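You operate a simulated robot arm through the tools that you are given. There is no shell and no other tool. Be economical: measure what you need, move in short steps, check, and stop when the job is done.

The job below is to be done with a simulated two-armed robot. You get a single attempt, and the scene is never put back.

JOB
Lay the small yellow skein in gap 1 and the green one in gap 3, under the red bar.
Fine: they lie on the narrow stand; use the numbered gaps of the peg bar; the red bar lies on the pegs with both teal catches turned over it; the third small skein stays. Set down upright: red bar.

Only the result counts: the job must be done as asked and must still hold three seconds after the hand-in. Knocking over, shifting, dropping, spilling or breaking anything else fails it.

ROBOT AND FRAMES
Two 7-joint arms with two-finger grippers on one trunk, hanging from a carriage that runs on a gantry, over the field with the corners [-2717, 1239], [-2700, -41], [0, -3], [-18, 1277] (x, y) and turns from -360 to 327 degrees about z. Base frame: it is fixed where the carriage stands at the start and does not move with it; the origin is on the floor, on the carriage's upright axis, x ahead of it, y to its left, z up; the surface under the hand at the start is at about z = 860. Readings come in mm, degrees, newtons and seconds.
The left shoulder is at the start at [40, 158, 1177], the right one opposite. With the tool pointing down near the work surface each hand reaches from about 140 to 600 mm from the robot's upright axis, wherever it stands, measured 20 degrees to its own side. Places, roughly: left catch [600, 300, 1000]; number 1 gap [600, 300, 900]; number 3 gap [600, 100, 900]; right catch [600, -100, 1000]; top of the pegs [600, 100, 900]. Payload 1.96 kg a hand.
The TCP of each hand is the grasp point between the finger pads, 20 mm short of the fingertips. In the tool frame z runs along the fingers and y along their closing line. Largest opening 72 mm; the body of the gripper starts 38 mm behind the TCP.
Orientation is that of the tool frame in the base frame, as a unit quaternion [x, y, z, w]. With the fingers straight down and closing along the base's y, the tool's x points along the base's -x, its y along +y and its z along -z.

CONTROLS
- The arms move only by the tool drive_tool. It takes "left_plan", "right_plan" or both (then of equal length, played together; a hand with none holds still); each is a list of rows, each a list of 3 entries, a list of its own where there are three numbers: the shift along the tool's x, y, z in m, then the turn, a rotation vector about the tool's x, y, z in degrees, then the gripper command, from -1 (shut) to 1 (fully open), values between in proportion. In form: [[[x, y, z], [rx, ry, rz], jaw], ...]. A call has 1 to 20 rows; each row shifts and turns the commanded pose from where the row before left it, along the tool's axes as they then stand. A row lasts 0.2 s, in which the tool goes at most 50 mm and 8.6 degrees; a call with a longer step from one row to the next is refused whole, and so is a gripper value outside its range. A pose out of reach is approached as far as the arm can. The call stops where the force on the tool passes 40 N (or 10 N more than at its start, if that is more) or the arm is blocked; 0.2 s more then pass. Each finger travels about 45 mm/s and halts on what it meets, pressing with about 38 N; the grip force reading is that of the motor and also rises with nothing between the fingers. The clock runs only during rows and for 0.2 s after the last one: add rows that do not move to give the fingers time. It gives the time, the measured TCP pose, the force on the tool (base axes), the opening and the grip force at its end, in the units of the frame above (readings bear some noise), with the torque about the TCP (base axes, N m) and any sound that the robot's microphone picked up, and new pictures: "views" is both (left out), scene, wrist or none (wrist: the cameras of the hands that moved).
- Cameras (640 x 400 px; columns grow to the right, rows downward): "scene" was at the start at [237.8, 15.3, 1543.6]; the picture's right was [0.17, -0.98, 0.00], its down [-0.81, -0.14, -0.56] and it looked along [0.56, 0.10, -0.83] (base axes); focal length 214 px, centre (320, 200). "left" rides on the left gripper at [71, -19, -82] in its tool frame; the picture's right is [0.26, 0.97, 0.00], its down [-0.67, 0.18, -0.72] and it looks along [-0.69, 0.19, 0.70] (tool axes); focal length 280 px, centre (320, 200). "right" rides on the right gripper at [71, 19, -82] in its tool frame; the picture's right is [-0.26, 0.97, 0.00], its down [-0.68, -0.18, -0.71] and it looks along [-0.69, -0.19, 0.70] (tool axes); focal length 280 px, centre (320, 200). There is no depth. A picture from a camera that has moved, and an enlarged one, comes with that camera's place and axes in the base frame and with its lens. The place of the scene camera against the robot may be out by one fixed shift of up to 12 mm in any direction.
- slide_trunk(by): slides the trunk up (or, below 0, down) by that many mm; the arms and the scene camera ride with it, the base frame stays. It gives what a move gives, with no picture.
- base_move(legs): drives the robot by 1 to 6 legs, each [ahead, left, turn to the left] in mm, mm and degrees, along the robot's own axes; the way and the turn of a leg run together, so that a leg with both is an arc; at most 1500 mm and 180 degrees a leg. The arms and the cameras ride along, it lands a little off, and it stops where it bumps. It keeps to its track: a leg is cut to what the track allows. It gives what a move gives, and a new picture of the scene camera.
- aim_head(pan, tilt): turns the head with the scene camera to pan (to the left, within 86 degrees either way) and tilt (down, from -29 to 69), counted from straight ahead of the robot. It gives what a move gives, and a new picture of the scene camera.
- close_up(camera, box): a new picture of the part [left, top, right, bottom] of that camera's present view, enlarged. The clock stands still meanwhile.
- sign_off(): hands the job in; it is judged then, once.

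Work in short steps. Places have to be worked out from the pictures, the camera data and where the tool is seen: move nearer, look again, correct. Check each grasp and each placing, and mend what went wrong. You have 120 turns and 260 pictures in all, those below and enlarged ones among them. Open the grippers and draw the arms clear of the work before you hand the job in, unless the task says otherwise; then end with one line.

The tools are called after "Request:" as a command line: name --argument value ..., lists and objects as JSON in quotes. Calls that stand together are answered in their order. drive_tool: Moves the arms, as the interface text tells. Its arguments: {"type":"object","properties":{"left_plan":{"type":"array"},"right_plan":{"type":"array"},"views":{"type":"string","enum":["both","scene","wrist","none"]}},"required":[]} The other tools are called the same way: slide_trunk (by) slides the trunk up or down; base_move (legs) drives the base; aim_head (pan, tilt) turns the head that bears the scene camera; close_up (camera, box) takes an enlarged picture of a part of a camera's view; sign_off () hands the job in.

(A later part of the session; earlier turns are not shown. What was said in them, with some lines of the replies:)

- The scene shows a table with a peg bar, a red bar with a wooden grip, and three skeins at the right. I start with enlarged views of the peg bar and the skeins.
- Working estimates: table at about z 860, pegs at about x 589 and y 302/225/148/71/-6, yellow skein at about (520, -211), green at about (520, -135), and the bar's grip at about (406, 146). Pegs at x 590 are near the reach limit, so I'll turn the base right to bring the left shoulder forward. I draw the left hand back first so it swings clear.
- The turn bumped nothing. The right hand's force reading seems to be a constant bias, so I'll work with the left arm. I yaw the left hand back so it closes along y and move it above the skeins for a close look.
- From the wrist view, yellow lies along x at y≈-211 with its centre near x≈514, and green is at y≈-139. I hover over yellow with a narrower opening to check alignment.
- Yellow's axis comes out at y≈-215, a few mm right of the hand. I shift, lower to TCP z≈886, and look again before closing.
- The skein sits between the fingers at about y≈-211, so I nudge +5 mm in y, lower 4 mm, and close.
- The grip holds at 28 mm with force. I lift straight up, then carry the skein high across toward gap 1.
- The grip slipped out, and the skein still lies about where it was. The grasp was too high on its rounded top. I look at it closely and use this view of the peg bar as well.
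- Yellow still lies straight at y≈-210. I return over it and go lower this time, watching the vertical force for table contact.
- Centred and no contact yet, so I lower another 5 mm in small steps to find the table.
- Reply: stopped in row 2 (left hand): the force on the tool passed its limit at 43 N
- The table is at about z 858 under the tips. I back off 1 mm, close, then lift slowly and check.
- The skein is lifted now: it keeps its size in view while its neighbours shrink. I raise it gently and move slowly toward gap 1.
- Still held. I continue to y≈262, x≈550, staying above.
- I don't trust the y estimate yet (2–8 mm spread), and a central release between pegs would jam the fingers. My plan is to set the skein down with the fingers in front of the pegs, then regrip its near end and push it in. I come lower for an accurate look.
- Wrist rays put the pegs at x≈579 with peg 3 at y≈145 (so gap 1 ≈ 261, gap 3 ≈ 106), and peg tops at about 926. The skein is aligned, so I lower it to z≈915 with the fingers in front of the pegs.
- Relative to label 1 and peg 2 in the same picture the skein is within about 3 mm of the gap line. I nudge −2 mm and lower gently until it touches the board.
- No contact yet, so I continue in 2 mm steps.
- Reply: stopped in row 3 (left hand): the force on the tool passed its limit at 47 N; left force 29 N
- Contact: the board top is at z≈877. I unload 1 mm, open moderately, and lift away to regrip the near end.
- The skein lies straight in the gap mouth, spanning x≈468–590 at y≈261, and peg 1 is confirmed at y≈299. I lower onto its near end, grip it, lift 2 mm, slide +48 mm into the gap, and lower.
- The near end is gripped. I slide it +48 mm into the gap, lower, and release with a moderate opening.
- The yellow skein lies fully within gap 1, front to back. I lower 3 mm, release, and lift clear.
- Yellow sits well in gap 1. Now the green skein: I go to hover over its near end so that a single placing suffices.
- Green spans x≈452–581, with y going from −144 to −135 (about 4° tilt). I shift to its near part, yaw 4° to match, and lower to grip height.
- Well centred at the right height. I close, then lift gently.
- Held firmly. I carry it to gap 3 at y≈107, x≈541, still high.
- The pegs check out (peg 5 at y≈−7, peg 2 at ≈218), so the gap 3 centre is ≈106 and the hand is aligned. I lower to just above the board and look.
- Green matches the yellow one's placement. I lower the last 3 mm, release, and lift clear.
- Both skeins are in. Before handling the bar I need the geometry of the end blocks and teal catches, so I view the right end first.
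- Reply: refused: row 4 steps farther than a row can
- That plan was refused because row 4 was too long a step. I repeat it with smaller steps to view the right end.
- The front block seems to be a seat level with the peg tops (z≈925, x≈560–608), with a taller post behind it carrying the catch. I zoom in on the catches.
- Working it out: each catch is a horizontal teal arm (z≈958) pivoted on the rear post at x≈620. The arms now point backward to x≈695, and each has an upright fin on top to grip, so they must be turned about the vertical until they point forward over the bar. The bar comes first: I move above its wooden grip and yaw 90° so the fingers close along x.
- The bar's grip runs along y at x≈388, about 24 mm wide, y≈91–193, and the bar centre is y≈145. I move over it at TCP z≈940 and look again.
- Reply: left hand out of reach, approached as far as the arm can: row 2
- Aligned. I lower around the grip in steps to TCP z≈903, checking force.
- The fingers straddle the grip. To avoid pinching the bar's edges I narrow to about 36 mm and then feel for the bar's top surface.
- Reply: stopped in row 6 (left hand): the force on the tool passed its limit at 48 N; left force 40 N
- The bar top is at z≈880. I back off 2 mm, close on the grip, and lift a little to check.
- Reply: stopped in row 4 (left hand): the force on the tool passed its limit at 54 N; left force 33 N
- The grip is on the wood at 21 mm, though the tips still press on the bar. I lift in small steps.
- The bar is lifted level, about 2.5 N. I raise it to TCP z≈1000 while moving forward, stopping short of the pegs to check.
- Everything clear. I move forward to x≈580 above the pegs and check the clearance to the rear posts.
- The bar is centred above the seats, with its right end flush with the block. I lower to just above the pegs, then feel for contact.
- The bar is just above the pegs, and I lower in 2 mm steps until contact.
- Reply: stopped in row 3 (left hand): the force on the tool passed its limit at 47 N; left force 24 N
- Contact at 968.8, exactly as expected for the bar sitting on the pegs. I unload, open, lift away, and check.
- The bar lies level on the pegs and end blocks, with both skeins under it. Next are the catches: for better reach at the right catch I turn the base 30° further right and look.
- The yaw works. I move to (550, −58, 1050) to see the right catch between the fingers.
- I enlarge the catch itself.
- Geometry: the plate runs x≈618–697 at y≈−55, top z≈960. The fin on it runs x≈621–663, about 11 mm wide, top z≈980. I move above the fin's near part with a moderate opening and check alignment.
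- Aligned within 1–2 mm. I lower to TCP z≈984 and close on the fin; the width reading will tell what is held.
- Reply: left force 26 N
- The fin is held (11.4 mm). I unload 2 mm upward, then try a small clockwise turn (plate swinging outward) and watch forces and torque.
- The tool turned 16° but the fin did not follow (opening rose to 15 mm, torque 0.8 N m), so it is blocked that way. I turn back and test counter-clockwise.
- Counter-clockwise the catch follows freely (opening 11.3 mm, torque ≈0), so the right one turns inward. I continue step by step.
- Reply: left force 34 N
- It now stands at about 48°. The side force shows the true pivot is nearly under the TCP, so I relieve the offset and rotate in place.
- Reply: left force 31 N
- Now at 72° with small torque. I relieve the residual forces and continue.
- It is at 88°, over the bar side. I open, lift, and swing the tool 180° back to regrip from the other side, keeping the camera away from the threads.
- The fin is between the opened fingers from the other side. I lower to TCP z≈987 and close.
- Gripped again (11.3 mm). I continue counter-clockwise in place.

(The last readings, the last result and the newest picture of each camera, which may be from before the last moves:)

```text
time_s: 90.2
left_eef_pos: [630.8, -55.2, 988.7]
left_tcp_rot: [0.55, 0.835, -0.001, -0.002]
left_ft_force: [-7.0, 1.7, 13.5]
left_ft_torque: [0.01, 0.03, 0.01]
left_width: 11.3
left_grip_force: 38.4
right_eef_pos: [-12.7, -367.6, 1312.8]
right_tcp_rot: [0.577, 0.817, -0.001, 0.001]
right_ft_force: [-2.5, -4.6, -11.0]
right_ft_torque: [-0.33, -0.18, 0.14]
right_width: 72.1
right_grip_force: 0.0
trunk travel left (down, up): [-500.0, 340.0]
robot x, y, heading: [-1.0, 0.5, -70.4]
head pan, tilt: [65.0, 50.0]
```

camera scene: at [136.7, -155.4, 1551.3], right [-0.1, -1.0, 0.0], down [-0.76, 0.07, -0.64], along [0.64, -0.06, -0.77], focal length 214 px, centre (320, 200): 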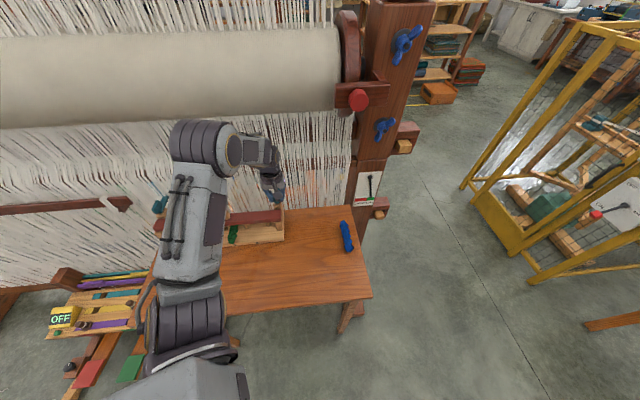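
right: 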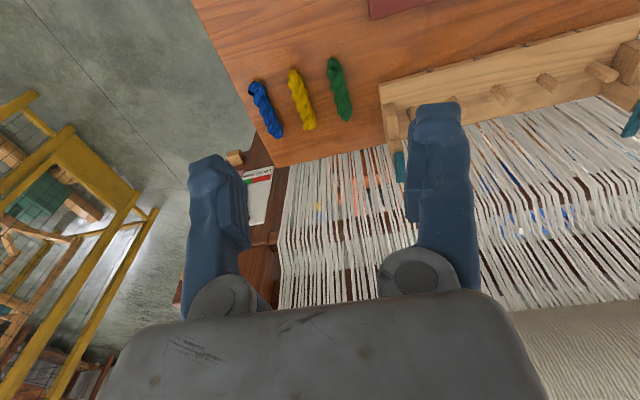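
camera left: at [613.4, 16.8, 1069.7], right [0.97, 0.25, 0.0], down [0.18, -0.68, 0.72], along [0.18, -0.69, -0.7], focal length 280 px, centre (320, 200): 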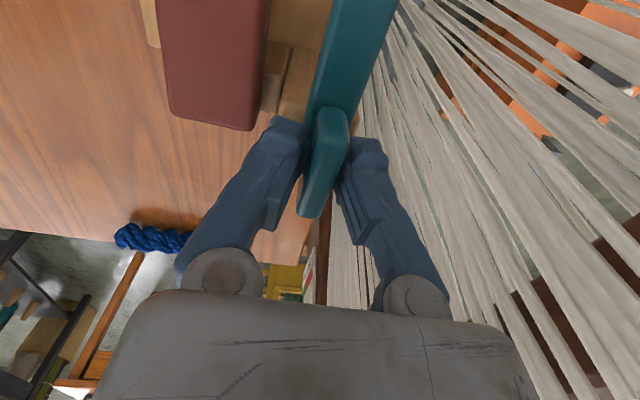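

Forces are small and the turn is smooth. I continue toward the forward position.

Request:
drive_tool --left_plan '[[[0, 0, -0.0007], [0, 0, -8], -1], [[0, 0, 0], [0, 0, -8], -1], [[0, 0, 0], [0, 0, -8], -1], [[0, 0, 0], [0, 0, -8], -1], [[0, 0, 0], [0, 0, 0], -1]]' --views "wrist"

```text
time_s: 91.4
left_eef_pos: [631.4, -53.9, 988.0]
left_tcp_rot: [0.297, 0.955, -0.001, -0.002]
left_ft_force: [0.4, -2.0, -7.3]
left_ft_torque: [-0.13, -0.2, -0.03]
left_width: 11.5
left_grip_force: 38.4
right_eef_pos: [-12.9, -367.4, 1313.6]
right_tcp_rot: [0.577, 0.817, -0.001, 0.0]
right_ft_force: [-3.0, -4.9, -10.4]
right_ft_torque: [-0.34, -0.25, 0.21]
right_width: 71.8
right_grip_force: 0.1
trunk travel left (down, up): [-500.0, 340.0]
robot x, y, heading: [-3.2, 3.5, -70.7]
head pan, tilt: [65.0, 50.0]
camera left: at [562.7, -29.9, 1070.0], right [0.33, 0.94, 0.0], down [0.66, -0.23, 0.71], along [0.67, -0.24, -0.7], focal length 280 px, centre (320, 200)
```

left: 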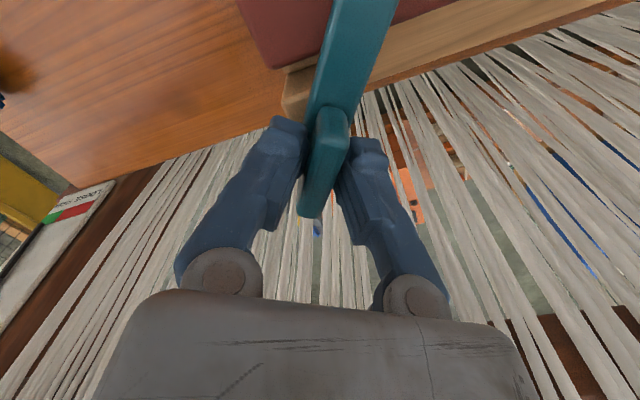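

The plate is sweeping over the bar, with about 35° to go.

Request:
drive_tool --left_plan '[[[0, 0, 0], [0, 0, -8.5], -1], [[0, 0, 0], [0, 0, -8.5], -1], [[0, 0, 0], [0, 0, -8.5], -1], [[0, 0, 0], [0, 0, -8.5], -1], [[0, 0, 0], [0, 0, 0], -1]]' --views "both"

```text
time_s: 92.6
left_eef_pos: [631.2, -54.4, 989.2]
left_tcp_rot: [0.005, 1.0, 0.0, -0.002]
left_ft_force: [-6.0, -0.8, 14.3]
left_ft_torque: [-0.11, -0.08, -1.48]
left_width: 19.1
left_grip_force: 39.9
right_eef_pos: [-14.1, -368.1, 1313.3]
right_tcp_rot: [0.578, 0.816, -0.001, 0.001]
right_ft_force: [-1.7, -3.9, -10.6]
right_ft_torque: [-0.34, -0.19, 0.16]
right_width: 72.2
right_grip_force: 0.0
trunk travel left (down, up): [-500.0, 340.0]
robot x, y, heading: [-4.7, 0.0, -70.7]
head pan, tilt: [65.0, 50.0]
camera scene: at [136.5, -155.5, 1551.2], right [-0.1, -1.0, 0.0], down [-0.76, 0.07, -0.64], along [0.64, -0.06, -0.77], focal length 214 px, centre (320, 200)
camera left: at [561.4, -73.1, 1071.2], right [-0.25, 0.97, 0.0], down [0.68, 0.18, 0.71], along [0.69, 0.18, -0.7], focal length 280 px, centre (320, 200)
```

scene: 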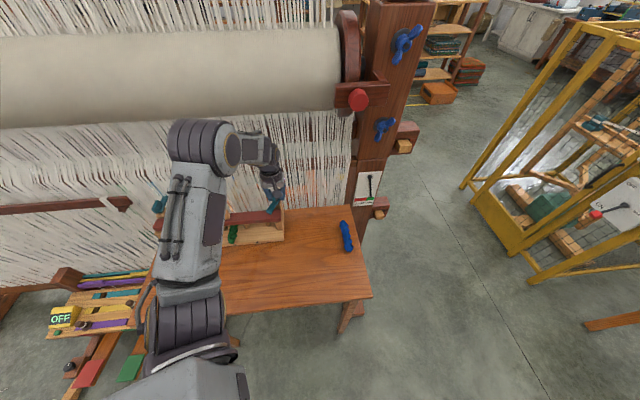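
left: 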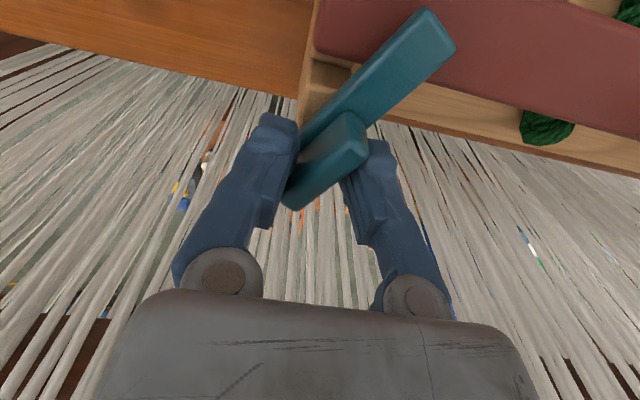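

The catch stopped about 25° short of straight forward (torque 1.5 N m, pads slipping open). I go back to its angle, release, and lift to inspect whether it is a hard stop.

Request:
drive_tool --left_plan '[[[0, 0, 0], [0, 0, 8.5], -1], [[0, 0, 0], [0, 0, 8.5], -1], [[0, 0, 0], [0, 0, 8], -1], [[0, 0, 0], [0, 0, 0], -1], [[0, 0, 0], [0, 0, 0], -0.3], [[0, 0, 0], [0, 0, 0], -0.3], [[0, 0, -0.03], [0, 0, 0], -0.3], [[0, 0, -0.03], [0, 0, 0], -0.3], [[0.03, 0, -0.01], [0, 0, 0], -0.3], [[0.03, 0, -0.01], [0, 0, 0], -0.3]]' --views "wrist"

Request:
close_up --camera "left" --box '[200, 40, 440, 190]'

Request:
close_up --camera "scene" --box '[220, 180, 300, 240]'

```text
time_s: 94.8
left_eef_pos: [576.9, -27.6, 1069.2]
left_tcp_rot: [0.222, 0.975, -0.001, -0.003]
left_ft_force: [-0.4, 0.5, 0.1]
left_ft_torque: [-0.03, 0.01, -0.02]
left_width: 25.4
left_grip_force: 0.0
right_eef_pos: [-13.0, -367.8, 1313.4]
right_tcp_rot: [0.577, 0.817, -0.001, 0.001]
right_ft_force: [-2.4, -5.0, -10.4]
right_ft_torque: [-0.3, -0.18, 0.16]
right_width: 72.3
right_grip_force: 0.1
trunk travel left (down, up): [-500.0, 340.0]
robot x, y, heading: [0.3, -2.8, -70.7]
head pan, tilt: [65.0, 50.0]
camera left: at [505.9, -14.7, 1150.1], right [0.18, 0.98, 0.0], down [0.69, -0.13, 0.71], along [0.7, -0.13, -0.7], focal length 280 px, centre (320, 200)
```

left: 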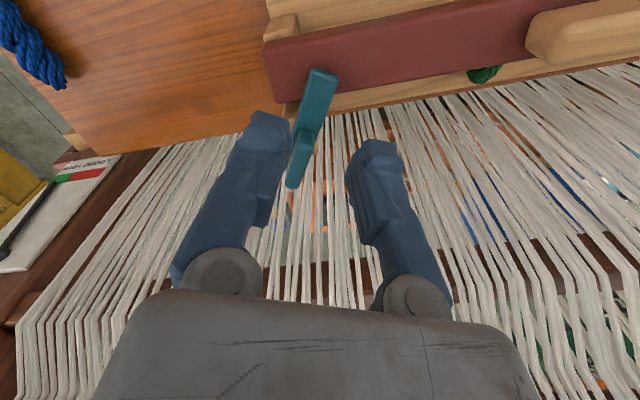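

```text
2.67 times, centred on (320, 115) of left
camera zoom: at [505.9, -14.7, 1150.1], right [0.18, 0.98, 0.0], down [0.69, -0.13, 0.71], along [0.7, -0.13, -0.7], focal length 748 px, centre (320, 427)
```

zoom: 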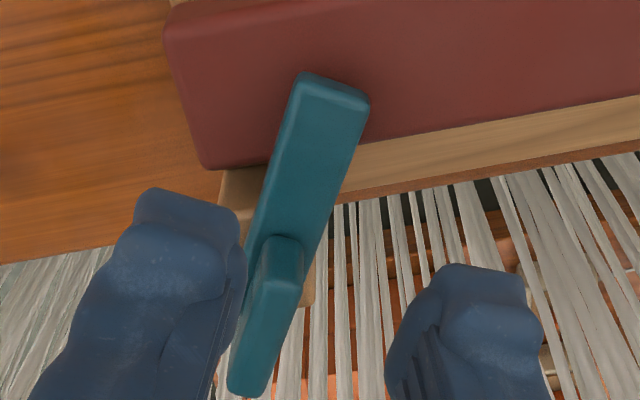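

```text
6.67 times, centred on (260, 210) of scene
camera zoom: at [136.2, -155.4, 1550.8], right [-0.1, -1.0, 0.0], down [-0.76, 0.07, -0.64], along [0.64, -0.06, -0.77], focal length 1430 px, centre (720, 133)
```

zoom: 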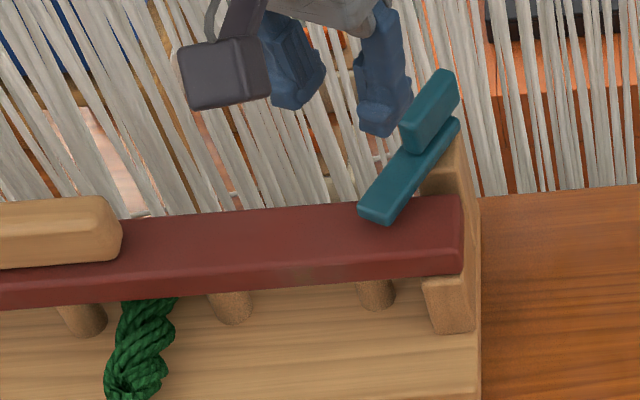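

The catch's plate now overlaps the rear half of the bar at about 150° of swing. It moved almost freely before, so the 1.5 N m resistance looks like a built-in end stop. I regrip and confirm it sits fully at the stop.

Request:
drive_tool --left_plan '[[[-0.03, 0, 0.01], [0, 0, 0], -0.3], [[-0.03, 0, 0.01], [0, 0, 0], -0.3], [[0, 0, 0.03], [0, 0, 0], -0.3], [[0, 0, 0.03], [0, 0, 0], -0.3], [[0, 0, 0], [0, 0, 0], -1], [[0, 0, 0], [0, 0, 0], -1], [[0, 0, 0], [0, 0, 0], -1]]' --views "wrist"

```text
time_s: 96.4
left_eef_pos: [632.5, -55.9, 988.2]
left_tcp_rot: [0.222, 0.975, -0.001, -0.002]
left_ft_force: [0.6, -2.7, -4.4]
left_ft_torque: [-0.06, 0.0, -0.36]
left_width: 11.5
left_grip_force: 38.4
right_eef_pos: [-13.0, -369.0, 1312.6]
right_tcp_rot: [0.577, 0.817, -0.001, 0.0]
right_ft_force: [-2.5, -4.8, -10.7]
right_ft_torque: [-0.27, -0.23, 0.16]
right_width: 71.9
right_grip_force: 0.0
trunk travel left (down, up): [-500.0, 340.0]
robot x, y, heading: [-0.3, 1.7, -70.5]
head pan, tilt: [65.0, 50.0]
camera left: at [560.5, -41.3, 1070.1], right [0.18, 0.98, 0.0], down [0.69, -0.13, 0.71], along [0.7, -0.13, -0.7], focal length 280 px, centre (320, 200)
```

left: 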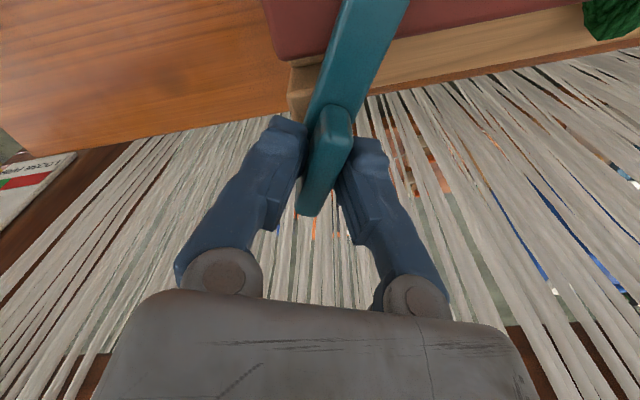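

The catch rests against its stop at about 150° (width 11.5 mm, light torque), so the right catch is over the bar. I release, lift away, and move the base left for the left catch.

Request:
drive_tool --left_plan '[[[0, 0, 0], [0, 0, 0], -0.3], [[0, 0, 0], [0, 0, 0], -0.3], [[0, 0, -0.03], [0, 0, 0], -0.3], [[0, 0, -0.04], [0, 0, 0], -0.3], [[0.04, 0, -0.025], [0, 0, 0], -0.3], [[0.04, 0, -0.02], [0, 0, 0], -0.3], [[0.02, 0, 0], [0, 0, 0], -0.3]]' --views "wrist"

Request:
base_move --legs '[[0, 0, 10], [-238, 128, 0]]'

```text
time_s: 98.0
left_eef_pos: [541.7, -11.4, 1104.7]
left_tcp_rot: [0.222, 0.975, -0.002, -0.003]
left_ft_force: [0.6, 0.3, -0.2]
left_ft_torque: [0.02, 0.01, 0.03]
left_width: 25.5
left_grip_force: 0.0
right_eef_pos: [-12.9, -367.7, 1312.3]
right_tcp_rot: [0.577, 0.817, 0.0, 0.001]
right_ft_force: [-2.1, -5.8, -9.4]
right_ft_torque: [-0.3, -0.23, 0.15]
right_width: 72.1
right_grip_force: 0.0
trunk travel left (down, up): [-500.0, 340.0]
robot x, y, heading: [-2.4, -2.6, -70.8]
head pan, tilt: [65.0, 50.0]
camera left: at [470.6, 1.7, 1186.7], right [0.18, 0.98, 0.0], down [0.69, -0.13, 0.71], along [0.7, -0.13, -0.7], focal length 280 px, centre (320, 200)
```

left: 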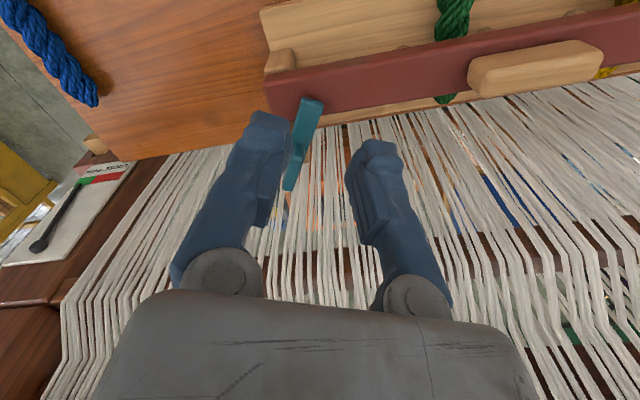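

```text
time_s: 100.6
left_eef_pos: [525.8, 358.7, 1104.6]
left_tcp_rot: [0.134, 0.991, 0.0, -0.002]
left_ft_force: [0.4, -0.3, -0.5]
left_ft_torque: [-0.02, -0.02, 0.01]
left_width: 25.3
left_grip_force: 0.0
right_eef_pos: [42.6, -90.1, 1313.2]
right_tcp_rot: [0.502, 0.865, 0.0, 0.001]
right_ft_force: [-1.8, -5.7, -10.5]
right_ft_torque: [-0.31, -0.25, 0.16]
right_width: 72.0
right_grip_force: 0.1
trunk travel left (down, up): [-500.0, 340.0]
robot x, y, heading: [-8.9, 278.0, -60.4]
head pan, tilt: [65.0, 50.0]
camera scene: at [153.5, 143.7, 1550.9], right [0.08, -1.0, 0.0], down [-0.76, -0.06, -0.64], along [0.64, 0.05, -0.77], focal length 214 px, centre (320, 200)
```

scene: 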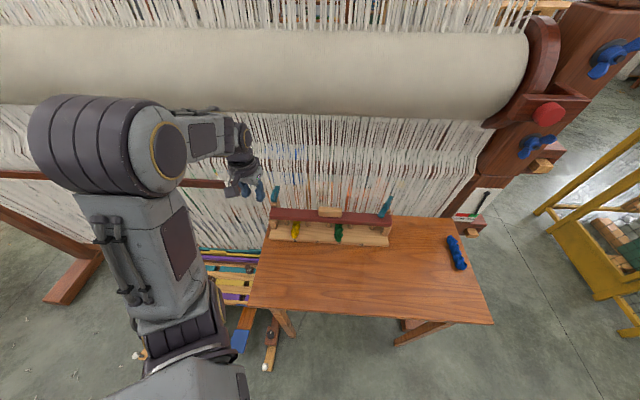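

The base is placed. I straighten the yaw, move to hover in front of the left catch, and check the right catch in the scene view.

Request:
drive_tool --left_plan '[[[0, 0, 0], [0, 0, -8], -0.2], [[0, 0, 0], [0, 0, -7.4], -0.2], [[-0.017, -0.007, 0.025], [0, 0, 0], -0.2], [[-0.017, -0.007, 0.025], [0, 0, 0], -0.2], [[0, 0, 0], [0, 0, 0], -0.2]]' --views "wrist"

Request:
close_up --camera "scene" --box '[250, 170, 410, 270]'

Request:
close_up --camera "left" --box '[220, 60, 420, 260]'

```text
time_s: 101.8
left_eef_pos: [560.5, 344.9, 1054.5]
left_tcp_rot: [-0.001, 1.0, -0.001, -0.001]
left_ft_force: [0.0, 0.5, 0.4]
left_ft_torque: [0.02, 0.0, -0.01]
left_width: 29.0
left_grip_force: 0.0
right_eef_pos: [43.4, -90.9, 1313.1]
right_tcp_rot: [0.502, 0.865, -0.001, 0.001]
right_ft_force: [-1.6, -5.9, -10.0]
right_ft_torque: [-0.2, -0.3, 0.2]
right_width: 71.7
right_grip_force: 0.1
trunk travel left (down, up): [-500.0, 340.0]
robot x, y, heading: [-10.3, 275.5, -60.5]
head pan, tilt: [65.0, 50.0]
camera left: at [490.2, 325.2, 1136.4], right [-0.26, 0.96, 0.0], down [0.68, 0.18, 0.71], along [0.69, 0.19, -0.7], focal length 280 px, centre (320, 200)
```

left: 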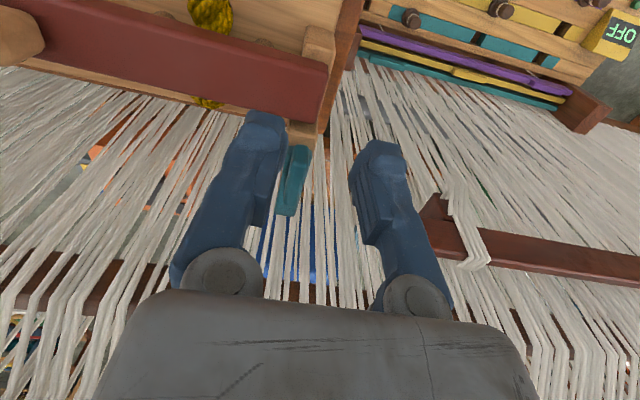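

```text
4.00 times, centred on (330, 220) of scene
camera zoom: at [153.5, 143.5, 1550.9], right [0.08, -1.0, 0.0], down [-0.76, -0.06, -0.64], along [0.64, 0.05, -0.77], focal length 858 px, centre (280, 120)
```

zoom: 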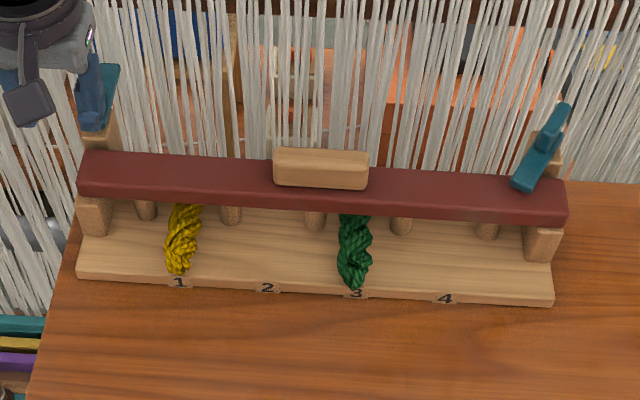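

```text
2.00 times, centred on (320, 160) of left
camera zoom: at [490.2, 325.2, 1136.4], right [-0.26, 0.96, 0.0], down [0.68, 0.18, 0.71], along [0.69, 0.19, -0.7], focal length 561 px, centre (320, 280)
```

zoom: 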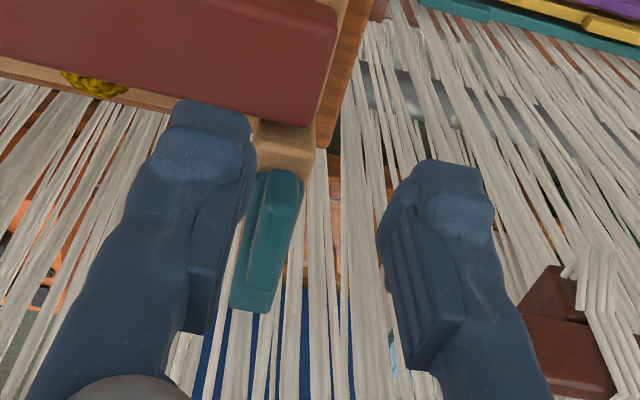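

Both skeins, the bar and the right catch look right. The left catch's fin is at y≈346 with its pivot near x≈623. I move above it to check.

Request:
drive_tool --left_plan '[[[-0.032, 0.001, 0], [0, 0, 0], -0.2], [[-0.03, 0, 0.005], [0, 0, 0], -0.2], [[0, 0, 0.01], [0, 0, 0], -0.2], [[0, 0, 0], [0, 0, 0], -0.2]]' --views "wrist"

Request:
close_up --camera "left" --box '[220, 40, 420, 240]'

```text
time_s: 102.8
left_eef_pos: [623.4, 345.4, 1038.2]
left_tcp_rot: [-0.001, 1.0, -0.001, -0.002]
left_ft_force: [0.6, 0.5, -0.3]
left_ft_torque: [0.0, -0.04, -0.02]
left_width: 28.8
left_grip_force: 0.1
right_eef_pos: [43.5, -90.3, 1312.9]
right_tcp_rot: [0.503, 0.864, -0.001, 0.0]
right_ft_force: [-0.6, -4.3, -10.9]
right_ft_torque: [-0.27, -0.22, 0.14]
right_width: 72.1
right_grip_force: 0.1
trunk travel left (down, up): [-500.0, 340.0]
robot x, y, heading: [-9.6, 272.6, -60.2]
head pan, tilt: [65.0, 50.0]
camera left: at [553.8, 326.1, 1120.7], right [-0.26, 0.96, 0.0], down [0.68, 0.18, 0.71], along [0.69, 0.19, -0.7], focal length 280 px, centre (320, 200)
```

left: 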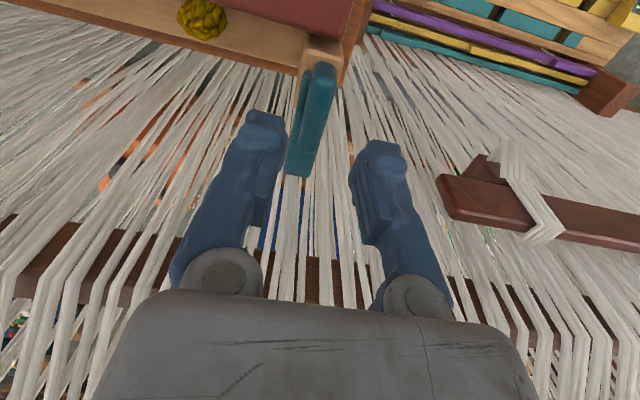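

```text
2.00 times, centred on (320, 140) of left
camera zoom: at [553.8, 326.1, 1120.7], right [-0.26, 0.96, 0.0], down [0.68, 0.18, 0.71], along [0.69, 0.19, -0.7], focal length 561 px, centre (320, 320)
```

zoom: 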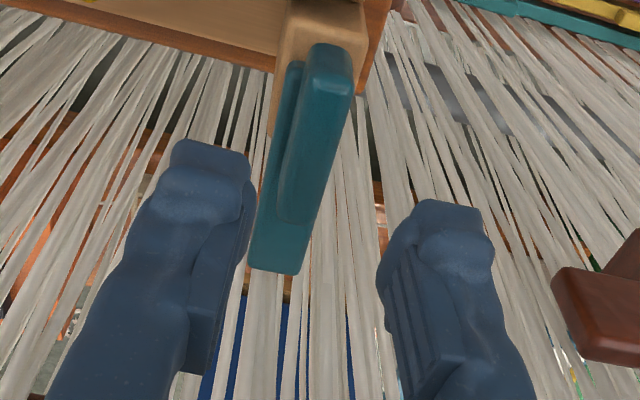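

Aligned. I lower to TCP z≈987 and close on the fin.

Request:
drive_tool --left_plan '[[[-0.0015, -0.0005, 0.02], [0, 0, 0], -0.2], [[0, 0, 0.02], [0, 0, 0], -0.2], [[0, 0, 0.011], [0, 0, 0], -0.2], [[0, 0, 0], [0, 0, 0], -1], [[0, 0, 0], [0, 0, 0], -1], [[0, 0, 0], [0, 0, 0], -1]]' --views "wrist"

```text
time_s: 104.2
left_eef_pos: [624.4, 344.0, 987.2]
left_tcp_rot: [0.0, 1.0, 0.0, -0.002]
left_ft_force: [3.0, -0.6, -6.5]
left_ft_torque: [-0.02, 0.12, -0.02]
left_width: 11.2
left_grip_force: 38.2
right_eef_pos: [44.7, -90.5, 1314.1]
right_tcp_rot: [0.502, 0.865, -0.001, 0.0]
right_ft_force: [-1.8, -6.0, -9.6]
right_ft_torque: [-0.25, -0.24, 0.16]
right_width: 72.0
right_grip_force: 0.0
trunk travel left (down, up): [-500.0, 340.0]
robot x, y, heading: [-8.5, 274.4, -60.5]
head pan, tilt: [65.0, 50.0]
camera left: at [554.6, 324.4, 1069.4], right [-0.26, 0.96, 0.0], down [0.68, 0.18, 0.71], along [0.69, 0.19, -0.7], focal length 280 px, centre (320, 200)
```

left: 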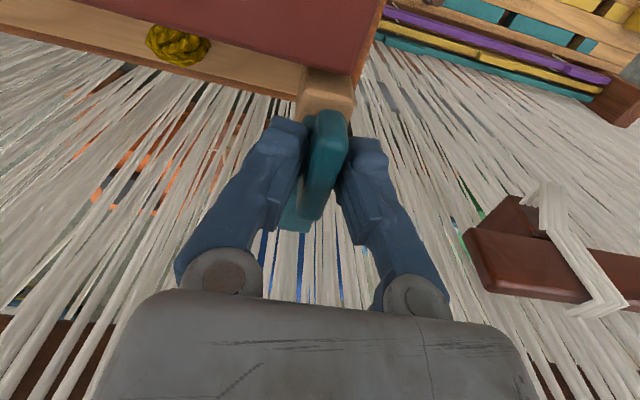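

The left fin is held (11.2 mm). I test clockwise, which is inward for this side.

Request:
drive_tool --left_plan '[[[0, 0, 0], [0, 0, 8], -1], [[0, 0, 0], [0, 0, 8], -1], [[0, 0, 0], [0, 0, 0], -1]]' --views "none"

```text
time_s: 105.0
left_eef_pos: [624.3, 343.7, 988.0]
left_tcp_rot: [0.141, 0.99, -0.001, -0.002]
left_ft_force: [10.7, -0.9, -21.6]
left_ft_torque: [0.01, -0.16, 0.03]
left_width: 11.3
left_grip_force: 38.5
right_eef_pos: [43.4, -92.2, 1313.3]
right_tcp_rot: [0.503, 0.864, -0.001, 0.0]
right_ft_force: [-1.1, -5.3, -9.2]
right_ft_torque: [-0.28, -0.26, 0.15]
right_width: 71.8
right_grip_force: 0.1
trunk travel left (down, up): [-500.0, 340.0]
robot x, y, heading: [-11.3, 271.4, -60.3]
head pan, tilt: [65.0, 50.0]
```

It follows freely. I relieve the vertical pull and continue clockwise.

Request:
drive_tool --left_plan '[[[-0.0006, 0, 0.0008], [0, 0, 0], -1], [[0, 0, 0], [0, 0, 8], -1], [[0, 0, 0], [0, 0, 8], -1], [[0, 0, 0], [0, 0, 8], -1], [[0, 0, 0], [0, 0, 0], -1]]' --views "none"

```text
time_s: 106.2
left_eef_pos: [624.8, 345.1, 987.8]
left_tcp_rot: [0.343, 0.939, -0.001, -0.002]
left_ft_force: [-5.4, -1.0, 10.8]
left_ft_torque: [0.34, 0.45, -0.02]
left_width: 11.3
left_grip_force: 38.5
right_eef_pos: [42.5, -91.3, 1312.8]
right_tcp_rot: [0.503, 0.864, -0.001, 0.0]
right_ft_force: [-0.7, -5.4, -9.8]
right_ft_torque: [-0.33, -0.24, 0.17]
right_width: 72.0
right_grip_force: 0.1
trunk travel left (down, up): [-500.0, 340.0]
robot x, y, heading: [-14.1, 273.7, -60.4]
head pan, tilt: [65.0, 50.0]
```

At 40° and smooth; I continue.

Request:
drive_tool --left_plan '[[[0, 0, 0], [0, 0, 8], -1], [[0, 0, 0], [0, 0, 8], -1], [[0, 0, 0], [0, 0, 8], -1], [[0, 0, 0], [0, 0, 8], -1], [[0, 0, 0], [0, 0, 0], -1]]' --views "wrist"

```text
time_s: 107.4
left_eef_pos: [624.6, 345.5, 986.8]
left_tcp_rot: [0.589, 0.808, -0.002, 0.0]
left_ft_force: [-14.0, -1.6, 31.0]
left_ft_torque: [-0.01, 0.15, -0.03]
left_width: 11.3
left_grip_force: 38.6
right_eef_pos: [44.0, -91.3, 1313.5]
right_tcp_rot: [0.502, 0.865, -0.001, 0.001]
right_ft_force: [-1.2, -5.1, -10.5]
right_ft_torque: [-0.26, -0.23, 0.16]
right_width: 72.1
right_grip_force: 0.0
trunk travel left (down, up): [-500.0, 340.0]
robot x, y, heading: [-8.4, 274.8, -60.3]
head pan, tilt: [65.0, 50.0]
camera left: at [585.9, 406.3, 1069.3], right [0.84, 0.55, 0.0], down [0.38, -0.58, 0.72], along [0.39, -0.6, -0.7], focal length 280 px, centre (320, 200)
```

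left: 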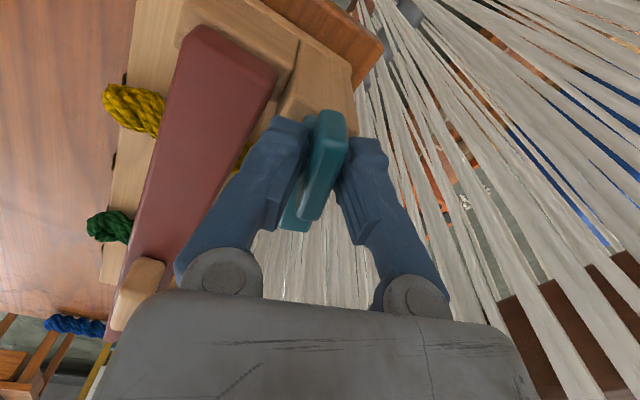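

At 72°. I relieve the downward pressure and go on to about 104°.

Request:
drive_tool --left_plan '[[[0, 0, -0.0012], [0, 0, 0], -1], [[0, 0, 0], [0, 0, 8], -1], [[0, 0, 0], [0, 0, 8], -1], [[0, 0, 0], [0, 0, 8], -1], [[0, 0, 0], [0, 0, 8], -1], [[0, 0, 0], [0, 0, 0], -1]]' --views "wrist"

```text
time_s: 108.8
left_eef_pos: [625.3, 344.4, 989.1]
left_tcp_rot: [0.789, 0.615, -0.002, 0.0]
left_ft_force: [18.8, -0.7, -24.2]
left_ft_torque: [-0.05, -0.19, 0.0]
left_width: 11.2
left_grip_force: 38.8
right_eef_pos: [45.0, -91.7, 1313.2]
right_tcp_rot: [0.503, 0.865, -0.001, 0.001]
right_ft_force: [-1.5, -5.7, -10.2]
right_ft_torque: [-0.27, -0.27, 0.15]
right_width: 72.1
right_grip_force: 0.1
trunk travel left (down, up): [-500.0, 340.0]
robot x, y, heading: [-10.7, 273.2, -60.2]
head pan, tilt: [65.0, 50.0]
camera left: at [624.9, 418.0, 1070.5], right [1.0, 0.02, 0.0], down [0.01, -0.7, 0.72], along [0.01, -0.72, -0.7], focal length 280 px, centre (320, 200)
```

left: 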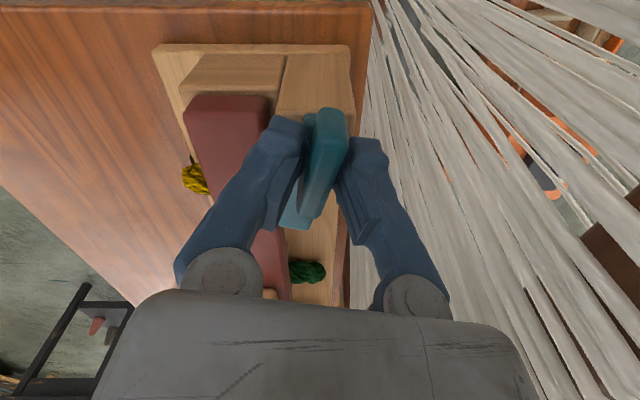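

At 104°. I open, lift, and swing back 180° counter-clockwise to regrip.

Request:
drive_tool --left_plan '[[[0, 0, 0.0005], [0, 0, 0], -0.3], [[0, 0, 0], [0, 0, 0], -0.3], [[0, 0, -0.03], [0, 0, 0], -0.3], [[0, 0, -0.03], [0, 0, 0], -0.3], [[0, 0, 0], [0, 0, -8.5], -0.3], [[0, 0, 0], [0, 0, -8.5], -0.3], [[0, 0, 0], [0, 0, -8.5], -0.3], [[0, 0, 0], [0, 0, -8.5], -0.3], [[0, 0, 0], [0, 0, -8.5], -0.3], [[0, 0, 0], [0, 0, -8.5], -0.3], [[0, 0, 0], [0, 0, -8.5], -0.3], [[0, 0, 0], [0, 0, -8.5], -0.3], [[0, 0, 0], [0, 0, -8.5], -0.3], [[0, 0, 0], [0, 0, -8.5], -0.3], [[0, 0, 0], [0, 0, -8.5], -0.3], [[0, 0, 0], [0, 0, -8.5], -0.3], [[0, 0, 0], [0, 0, -8.5], -0.3], [[0, 0, 0], [0, 0, -8.5], -0.3], [[0, 0, 0], [0, 0, -8.5], -0.3], [[0, 0, 0], [0, 0, -8.5], -0.3]]' --views "none"

Request:
drive_tool --left_plan '[[[0, 0, 0], [0, 0, -8.5], -0.3], [[0, 0, 0], [0, 0, -8.5], -0.3], [[0, 0, 0], [0, 0, -8.5], -0.3], [[0, 0, 0], [0, 0, -8.5], -0.3], [[0, 0, 0], [0, 0, -8.5], -0.3], [[0, 0, 0], [0, 0, 0], -0.3]]' --views "wrist"

```text
time_s: 113.0
left_eef_pos: [625.5, 345.2, 1048.3]
left_tcp_rot: [-0.276, 0.961, -0.001, -0.002]
left_ft_force: [-0.1, 0.1, 0.3]
left_ft_torque: [-0.01, 0.01, 0.03]
left_width: 25.3
left_grip_force: 0.1
right_eef_pos: [43.8, -90.4, 1312.9]
right_tcp_rot: [0.503, 0.864, 0.0, 0.001]
right_ft_force: [-0.7, -5.6, -9.3]
right_ft_torque: [-0.25, -0.23, 0.17]
right_width: 71.9
right_grip_force: 0.1
trunk travel left (down, up): [-500.0, 340.0]
robot x, y, heading: [-13.5, 272.2, -60.3]
head pan, tilt: [65.0, 50.0]
```

```text
time_s: 114.4
left_eef_pos: [623.6, 344.2, 1047.2]
left_tcp_rot: [-0.606, 0.796, 0.0, -0.002]
left_ft_force: [-0.1, -0.3, 0.7]
left_ft_torque: [-0.02, 0.0, 0.0]
left_width: 25.3
left_grip_force: 0.2
right_eef_pos: [44.0, -90.8, 1312.8]
right_tcp_rot: [0.502, 0.865, 0.0, 0.001]
right_ft_force: [-0.1, -5.9, -10.8]
right_ft_torque: [-0.25, -0.26, 0.2]
right_width: 71.8
right_grip_force: 0.0
trunk travel left (down, up): [-500.0, 340.0]
robot x, y, heading: [-13.8, 272.9, -60.1]
head pan, tilt: [65.0, 50.0]
camera left: at [625.1, 271.5, 1129.5], right [-1.0, 0.0, 0.0], down [0.0, 0.7, 0.71], along [0.0, 0.71, -0.7], focal length 280 px, centre (320, 200)
```

left: 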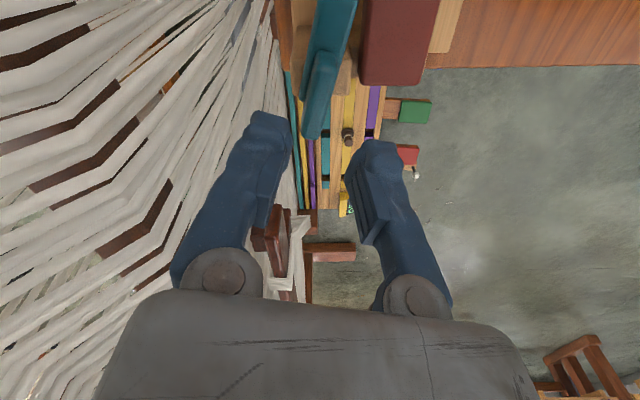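

The fin lies between the fingers. I lower to TCP z≈987.5 and close.

Request:
drive_tool --left_plan '[[[0, 0, 0.03], [0, 0, 0], -0.3], [[0, 0, 0.02], [0, 0, 0], -0.3], [[0, 0, 0.0095], [0, 0, 0], -0.3], [[0, 0, 0], [0, 0, 0], -1], [[0, 0, 0], [0, 0, 0], -1], [[0, 0, 0], [0, 0, 0], -1]]' --views "wrist"

```text
time_s: 115.8
left_eef_pos: [625.5, 343.4, 987.0]
left_tcp_rot: [-0.605, 0.796, 0.0, -0.002]
left_ft_force: [2.5, 0.5, -5.3]
left_ft_torque: [-0.17, 0.01, 0.03]
left_width: 11.2
left_grip_force: 38.5
right_eef_pos: [44.5, -90.3, 1313.2]
right_tcp_rot: [0.502, 0.865, -0.001, 0.002]
right_ft_force: [-1.4, -5.5, -9.8]
right_ft_torque: [-0.19, -0.24, 0.13]
right_width: 72.0
right_grip_force: 0.1
trunk travel left (down, up): [-500.0, 340.0]
robot x, y, heading: [-9.9, 272.4, -60.3]
head pan, tilt: [65.0, 50.0]
camera left: at [626.0, 270.0, 1069.3], right [-1.0, 0.0, 0.0], down [0.01, 0.7, 0.71], along [0.0, 0.71, -0.7], focal length 280 px, centre (320, 200)
```

left: 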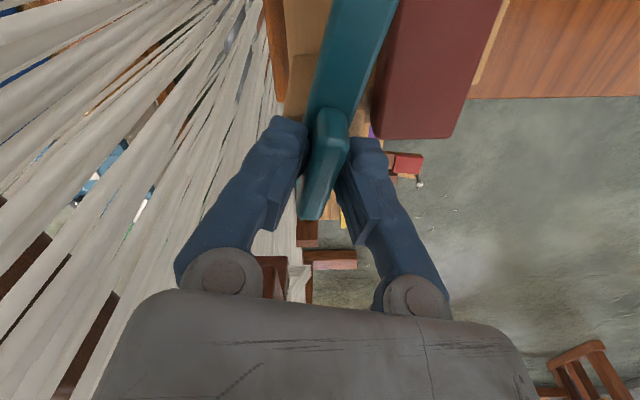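

Gripped. I continue clockwise toward the stop expected near +30°.

Request:
drive_tool --left_plan '[[[0, 0, 0.0003], [0, 0, 8], -1], [[0, 0, 0], [0, 0, 8], -1], [[0, 0, 0], [0, 0, 8], -1], [[0, 0, 0], [0, 0, 8], -1], [[0, 0, 0], [0, 0, 0], -1]]' --views "none"

```text
time_s: 117.0
left_eef_pos: [625.4, 342.9, 988.0]
left_tcp_rot: [-0.361, 0.933, -0.001, -0.003]
left_ft_force: [9.3, -4.6, -14.9]
left_ft_torque: [0.29, -0.47, 0.03]
left_width: 11.4
left_grip_force: 37.6
right_eef_pos: [44.5, -91.8, 1313.6]
right_tcp_rot: [0.502, 0.865, -0.001, 0.0]
right_ft_force: [0.1, -5.0, -9.9]
right_ft_torque: [-0.27, -0.25, 0.12]
right_width: 71.9
right_grip_force: 0.1
trunk travel left (down, up): [-500.0, 340.0]
robot x, y, heading: [-11.2, 272.2, -60.3]
head pan, tilt: [65.0, 50.0]
```

At 42° and still free. I take the remaining part in small turns, watching for the torque of the stop.

Request:
drive_tool --left_plan '[[[0, 0, 0.0005], [0, 0, 6], -1], [[0, 0, 0], [0, 0, 6], -1], [[0, 0, 0], [0, 0, 3], -1], [[0, 0, 0], [0, 0, 0], -1]]' --views "wrist"

```text
time_s: 118.0
left_eef_pos: [625.0, 343.3, 987.8]
left_tcp_rot: [-0.238, 0.971, -0.001, -0.002]
left_ft_force: [8.0, -5.0, -13.1]
left_ft_torque: [-0.15, 0.1, 0.45]
left_width: 11.5
left_grip_force: 38.6
right_eef_pos: [44.0, -92.2, 1313.8]
right_tcp_rot: [0.503, 0.865, -0.001, 0.001]
right_ft_force: [-0.6, -4.8, -9.7]
right_ft_torque: [-0.22, -0.25, 0.16]
right_width: 71.8
right_grip_force: 0.1
trunk travel left (down, up): [-500.0, 340.0]
robot x, y, heading: [-11.1, 272.3, -60.4]
head pan, tilt: [65.0, 50.0]
camera left: at [572.0, 293.8, 1069.8], right [-0.68, 0.74, 0.0], down [0.52, 0.48, 0.71], along [0.52, 0.48, -0.7], focal length 280 px, centre (320, 200)
```

left: 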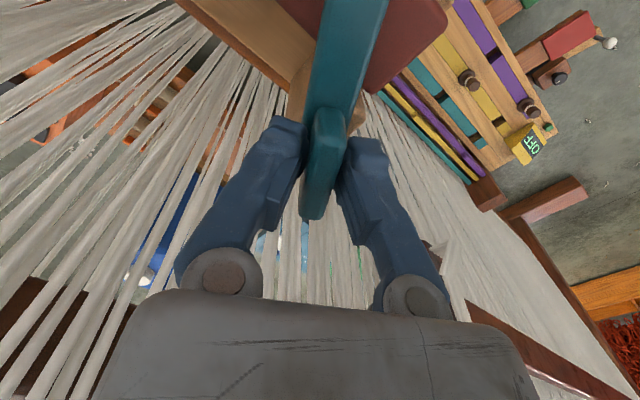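

The same stop is reached at the mirrored angle (torque 0.45 at 27°), which confirms it is built in. I release, lift, draw back, and inspect the whole.

Request:
drive_tool --left_plan '[[[0, 0, 0], [0, 0, 0], -0.3], [[0, 0, 0], [0, 0, 0], -0.3], [[0, 0, -0.03], [0, 0, 0], -0.3], [[0, 0, -0.04], [0, 0, 0], -0.3], [[0.03, 0, -0.035], [0, 0, 0], 0.3], [[0.045, 0, -0.02], [0, 0, 0], 1], [[0.045, 0, -0.02], [0, 0, 0], 1], [[0.045, 0, 0], [0, 0, 0], 1], [[0.03, 0, 0], [0, 0, 0], 1]]' --views "both"

Request:
close_up --camera "scene" --box '[250, 170, 410, 270]'

```text
time_s: 120.0
left_eef_pos: [452.2, 253.4, 1135.0]
left_tcp_rot: [-0.238, 0.971, 0.0, -0.002]
left_ft_force: [-0.1, -0.3, 0.0]
left_ft_torque: [0.01, -0.01, -0.02]
left_width: 72.0
left_grip_force: 0.0
right_eef_pos: [44.6, -91.0, 1312.9]
right_tcp_rot: [0.502, 0.865, -0.001, 0.0]
right_ft_force: [-0.9, -5.4, -10.0]
right_ft_torque: [-0.24, -0.25, 0.18]
right_width: 72.0
right_grip_force: 0.2
trunk travel left (down, up): [-500.0, 340.0]
robot x, y, heading: [-11.2, 276.4, -60.3]
head pan, tilt: [65.0, 50.0]
camera scene: at [153.4, 143.4, 1550.9], right [0.08, -1.0, 0.0], down [-0.76, -0.06, -0.64], along [0.64, 0.05, -0.77], focal length 214 px, centre (320, 200)
camera left: at [398.5, 205.0, 1217.1], right [-0.68, 0.73, 0.0], down [0.52, 0.48, 0.71], along [0.52, 0.48, -0.7], focal length 280 px, centre (320, 200)
```

scene: 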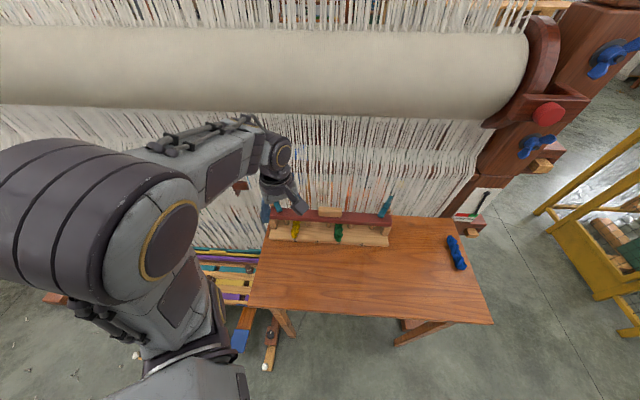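
left: 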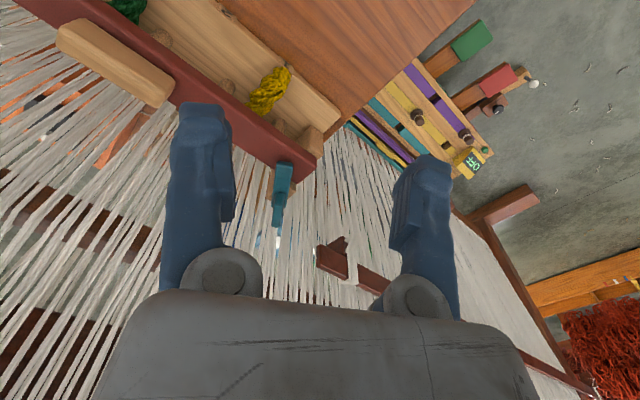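

```text
4.00 times, centred on (330, 220) of scene
camera zoom: at [153.4, 143.4, 1550.9], right [0.08, -1.0, 0.0], down [-0.76, -0.06, -0.64], along [0.64, 0.05, -0.77], focal length 858 px, centre (280, 120)
```

zoom: 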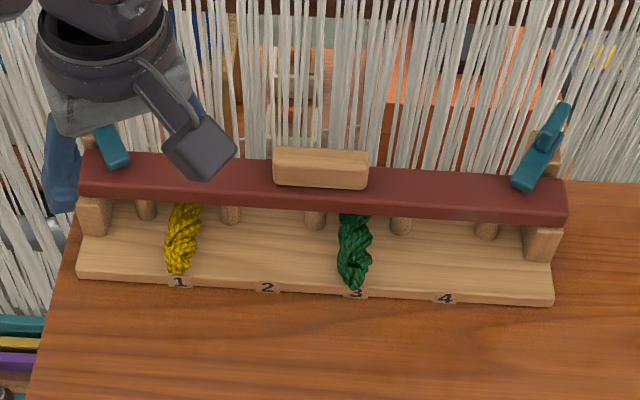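

Both catches lie over the bar, with the skeins under it in gaps 1 and 3. I back the robot off so the arms are clear, then take a final look.

Request:
base_move --legs '[[0, -200, 0]]'

Request:
close_up --camera "scene" --box '[240, 120, 480, 270]'

```text
time_s: 121.6
left_eef_pos: [277.2, 153.5, 1135.7]
left_tcp_rot: [-0.236, 0.972, -0.001, -0.002]
left_ft_force: [0.5, 0.0, 0.1]
left_ft_torque: [-0.01, 0.02, -0.02]
left_width: 72.2
left_grip_force: 0.1
right_eef_pos: [-132.8, -190.7, 1314.3]
right_tcp_rot: [0.504, 0.864, 0.0, 0.0]
right_ft_force: [-1.0, -4.7, -10.1]
right_ft_torque: [-0.26, -0.29, 0.18]
right_width: 72.0
right_grip_force: 0.1
trunk travel left (down, up): [-500.0, 340.0]
robot x, y, heading: [-182.9, 172.1, -60.5]
head pan, tilt: [65.0, 50.0]
camera scene: at [-22.2, 43.3, 1550.9], right [0.08, -1.0, 0.0], down [-0.76, -0.06, -0.64], along [0.64, 0.05, -0.77], focal length 214 px, centre (320, 200)
```

scene: 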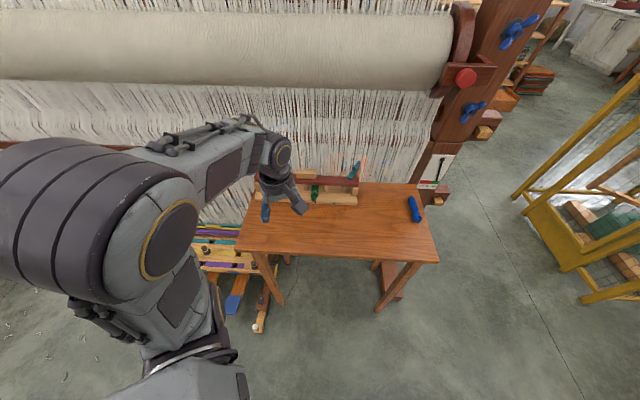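

```text
2.67 times, centred on (360, 195) of scene
camera zoom: at [-22.2, 43.3, 1550.9], right [0.08, -1.0, 0.0], down [-0.76, -0.06, -0.64], along [0.64, 0.05, -0.77], focal length 572 px, centre (213, 213)
```

zoom: 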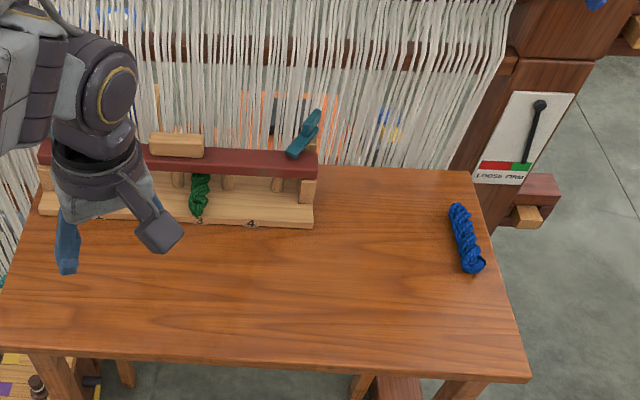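

The skeins, bar and catches are in place, the blue skein is where it was, the grippers are open and the arms are clear. I hand the job in.

Request:
sign_off

```text
The job is handed in.
```

The job is handed in: the yellow skein is in gap 1 and the green in gap 3. The red bar lies upright on the pegs over them. Both teal catches are turned over the bar, each at its end stop about 25–30° short of straight forward, and the blue skein is untouched.
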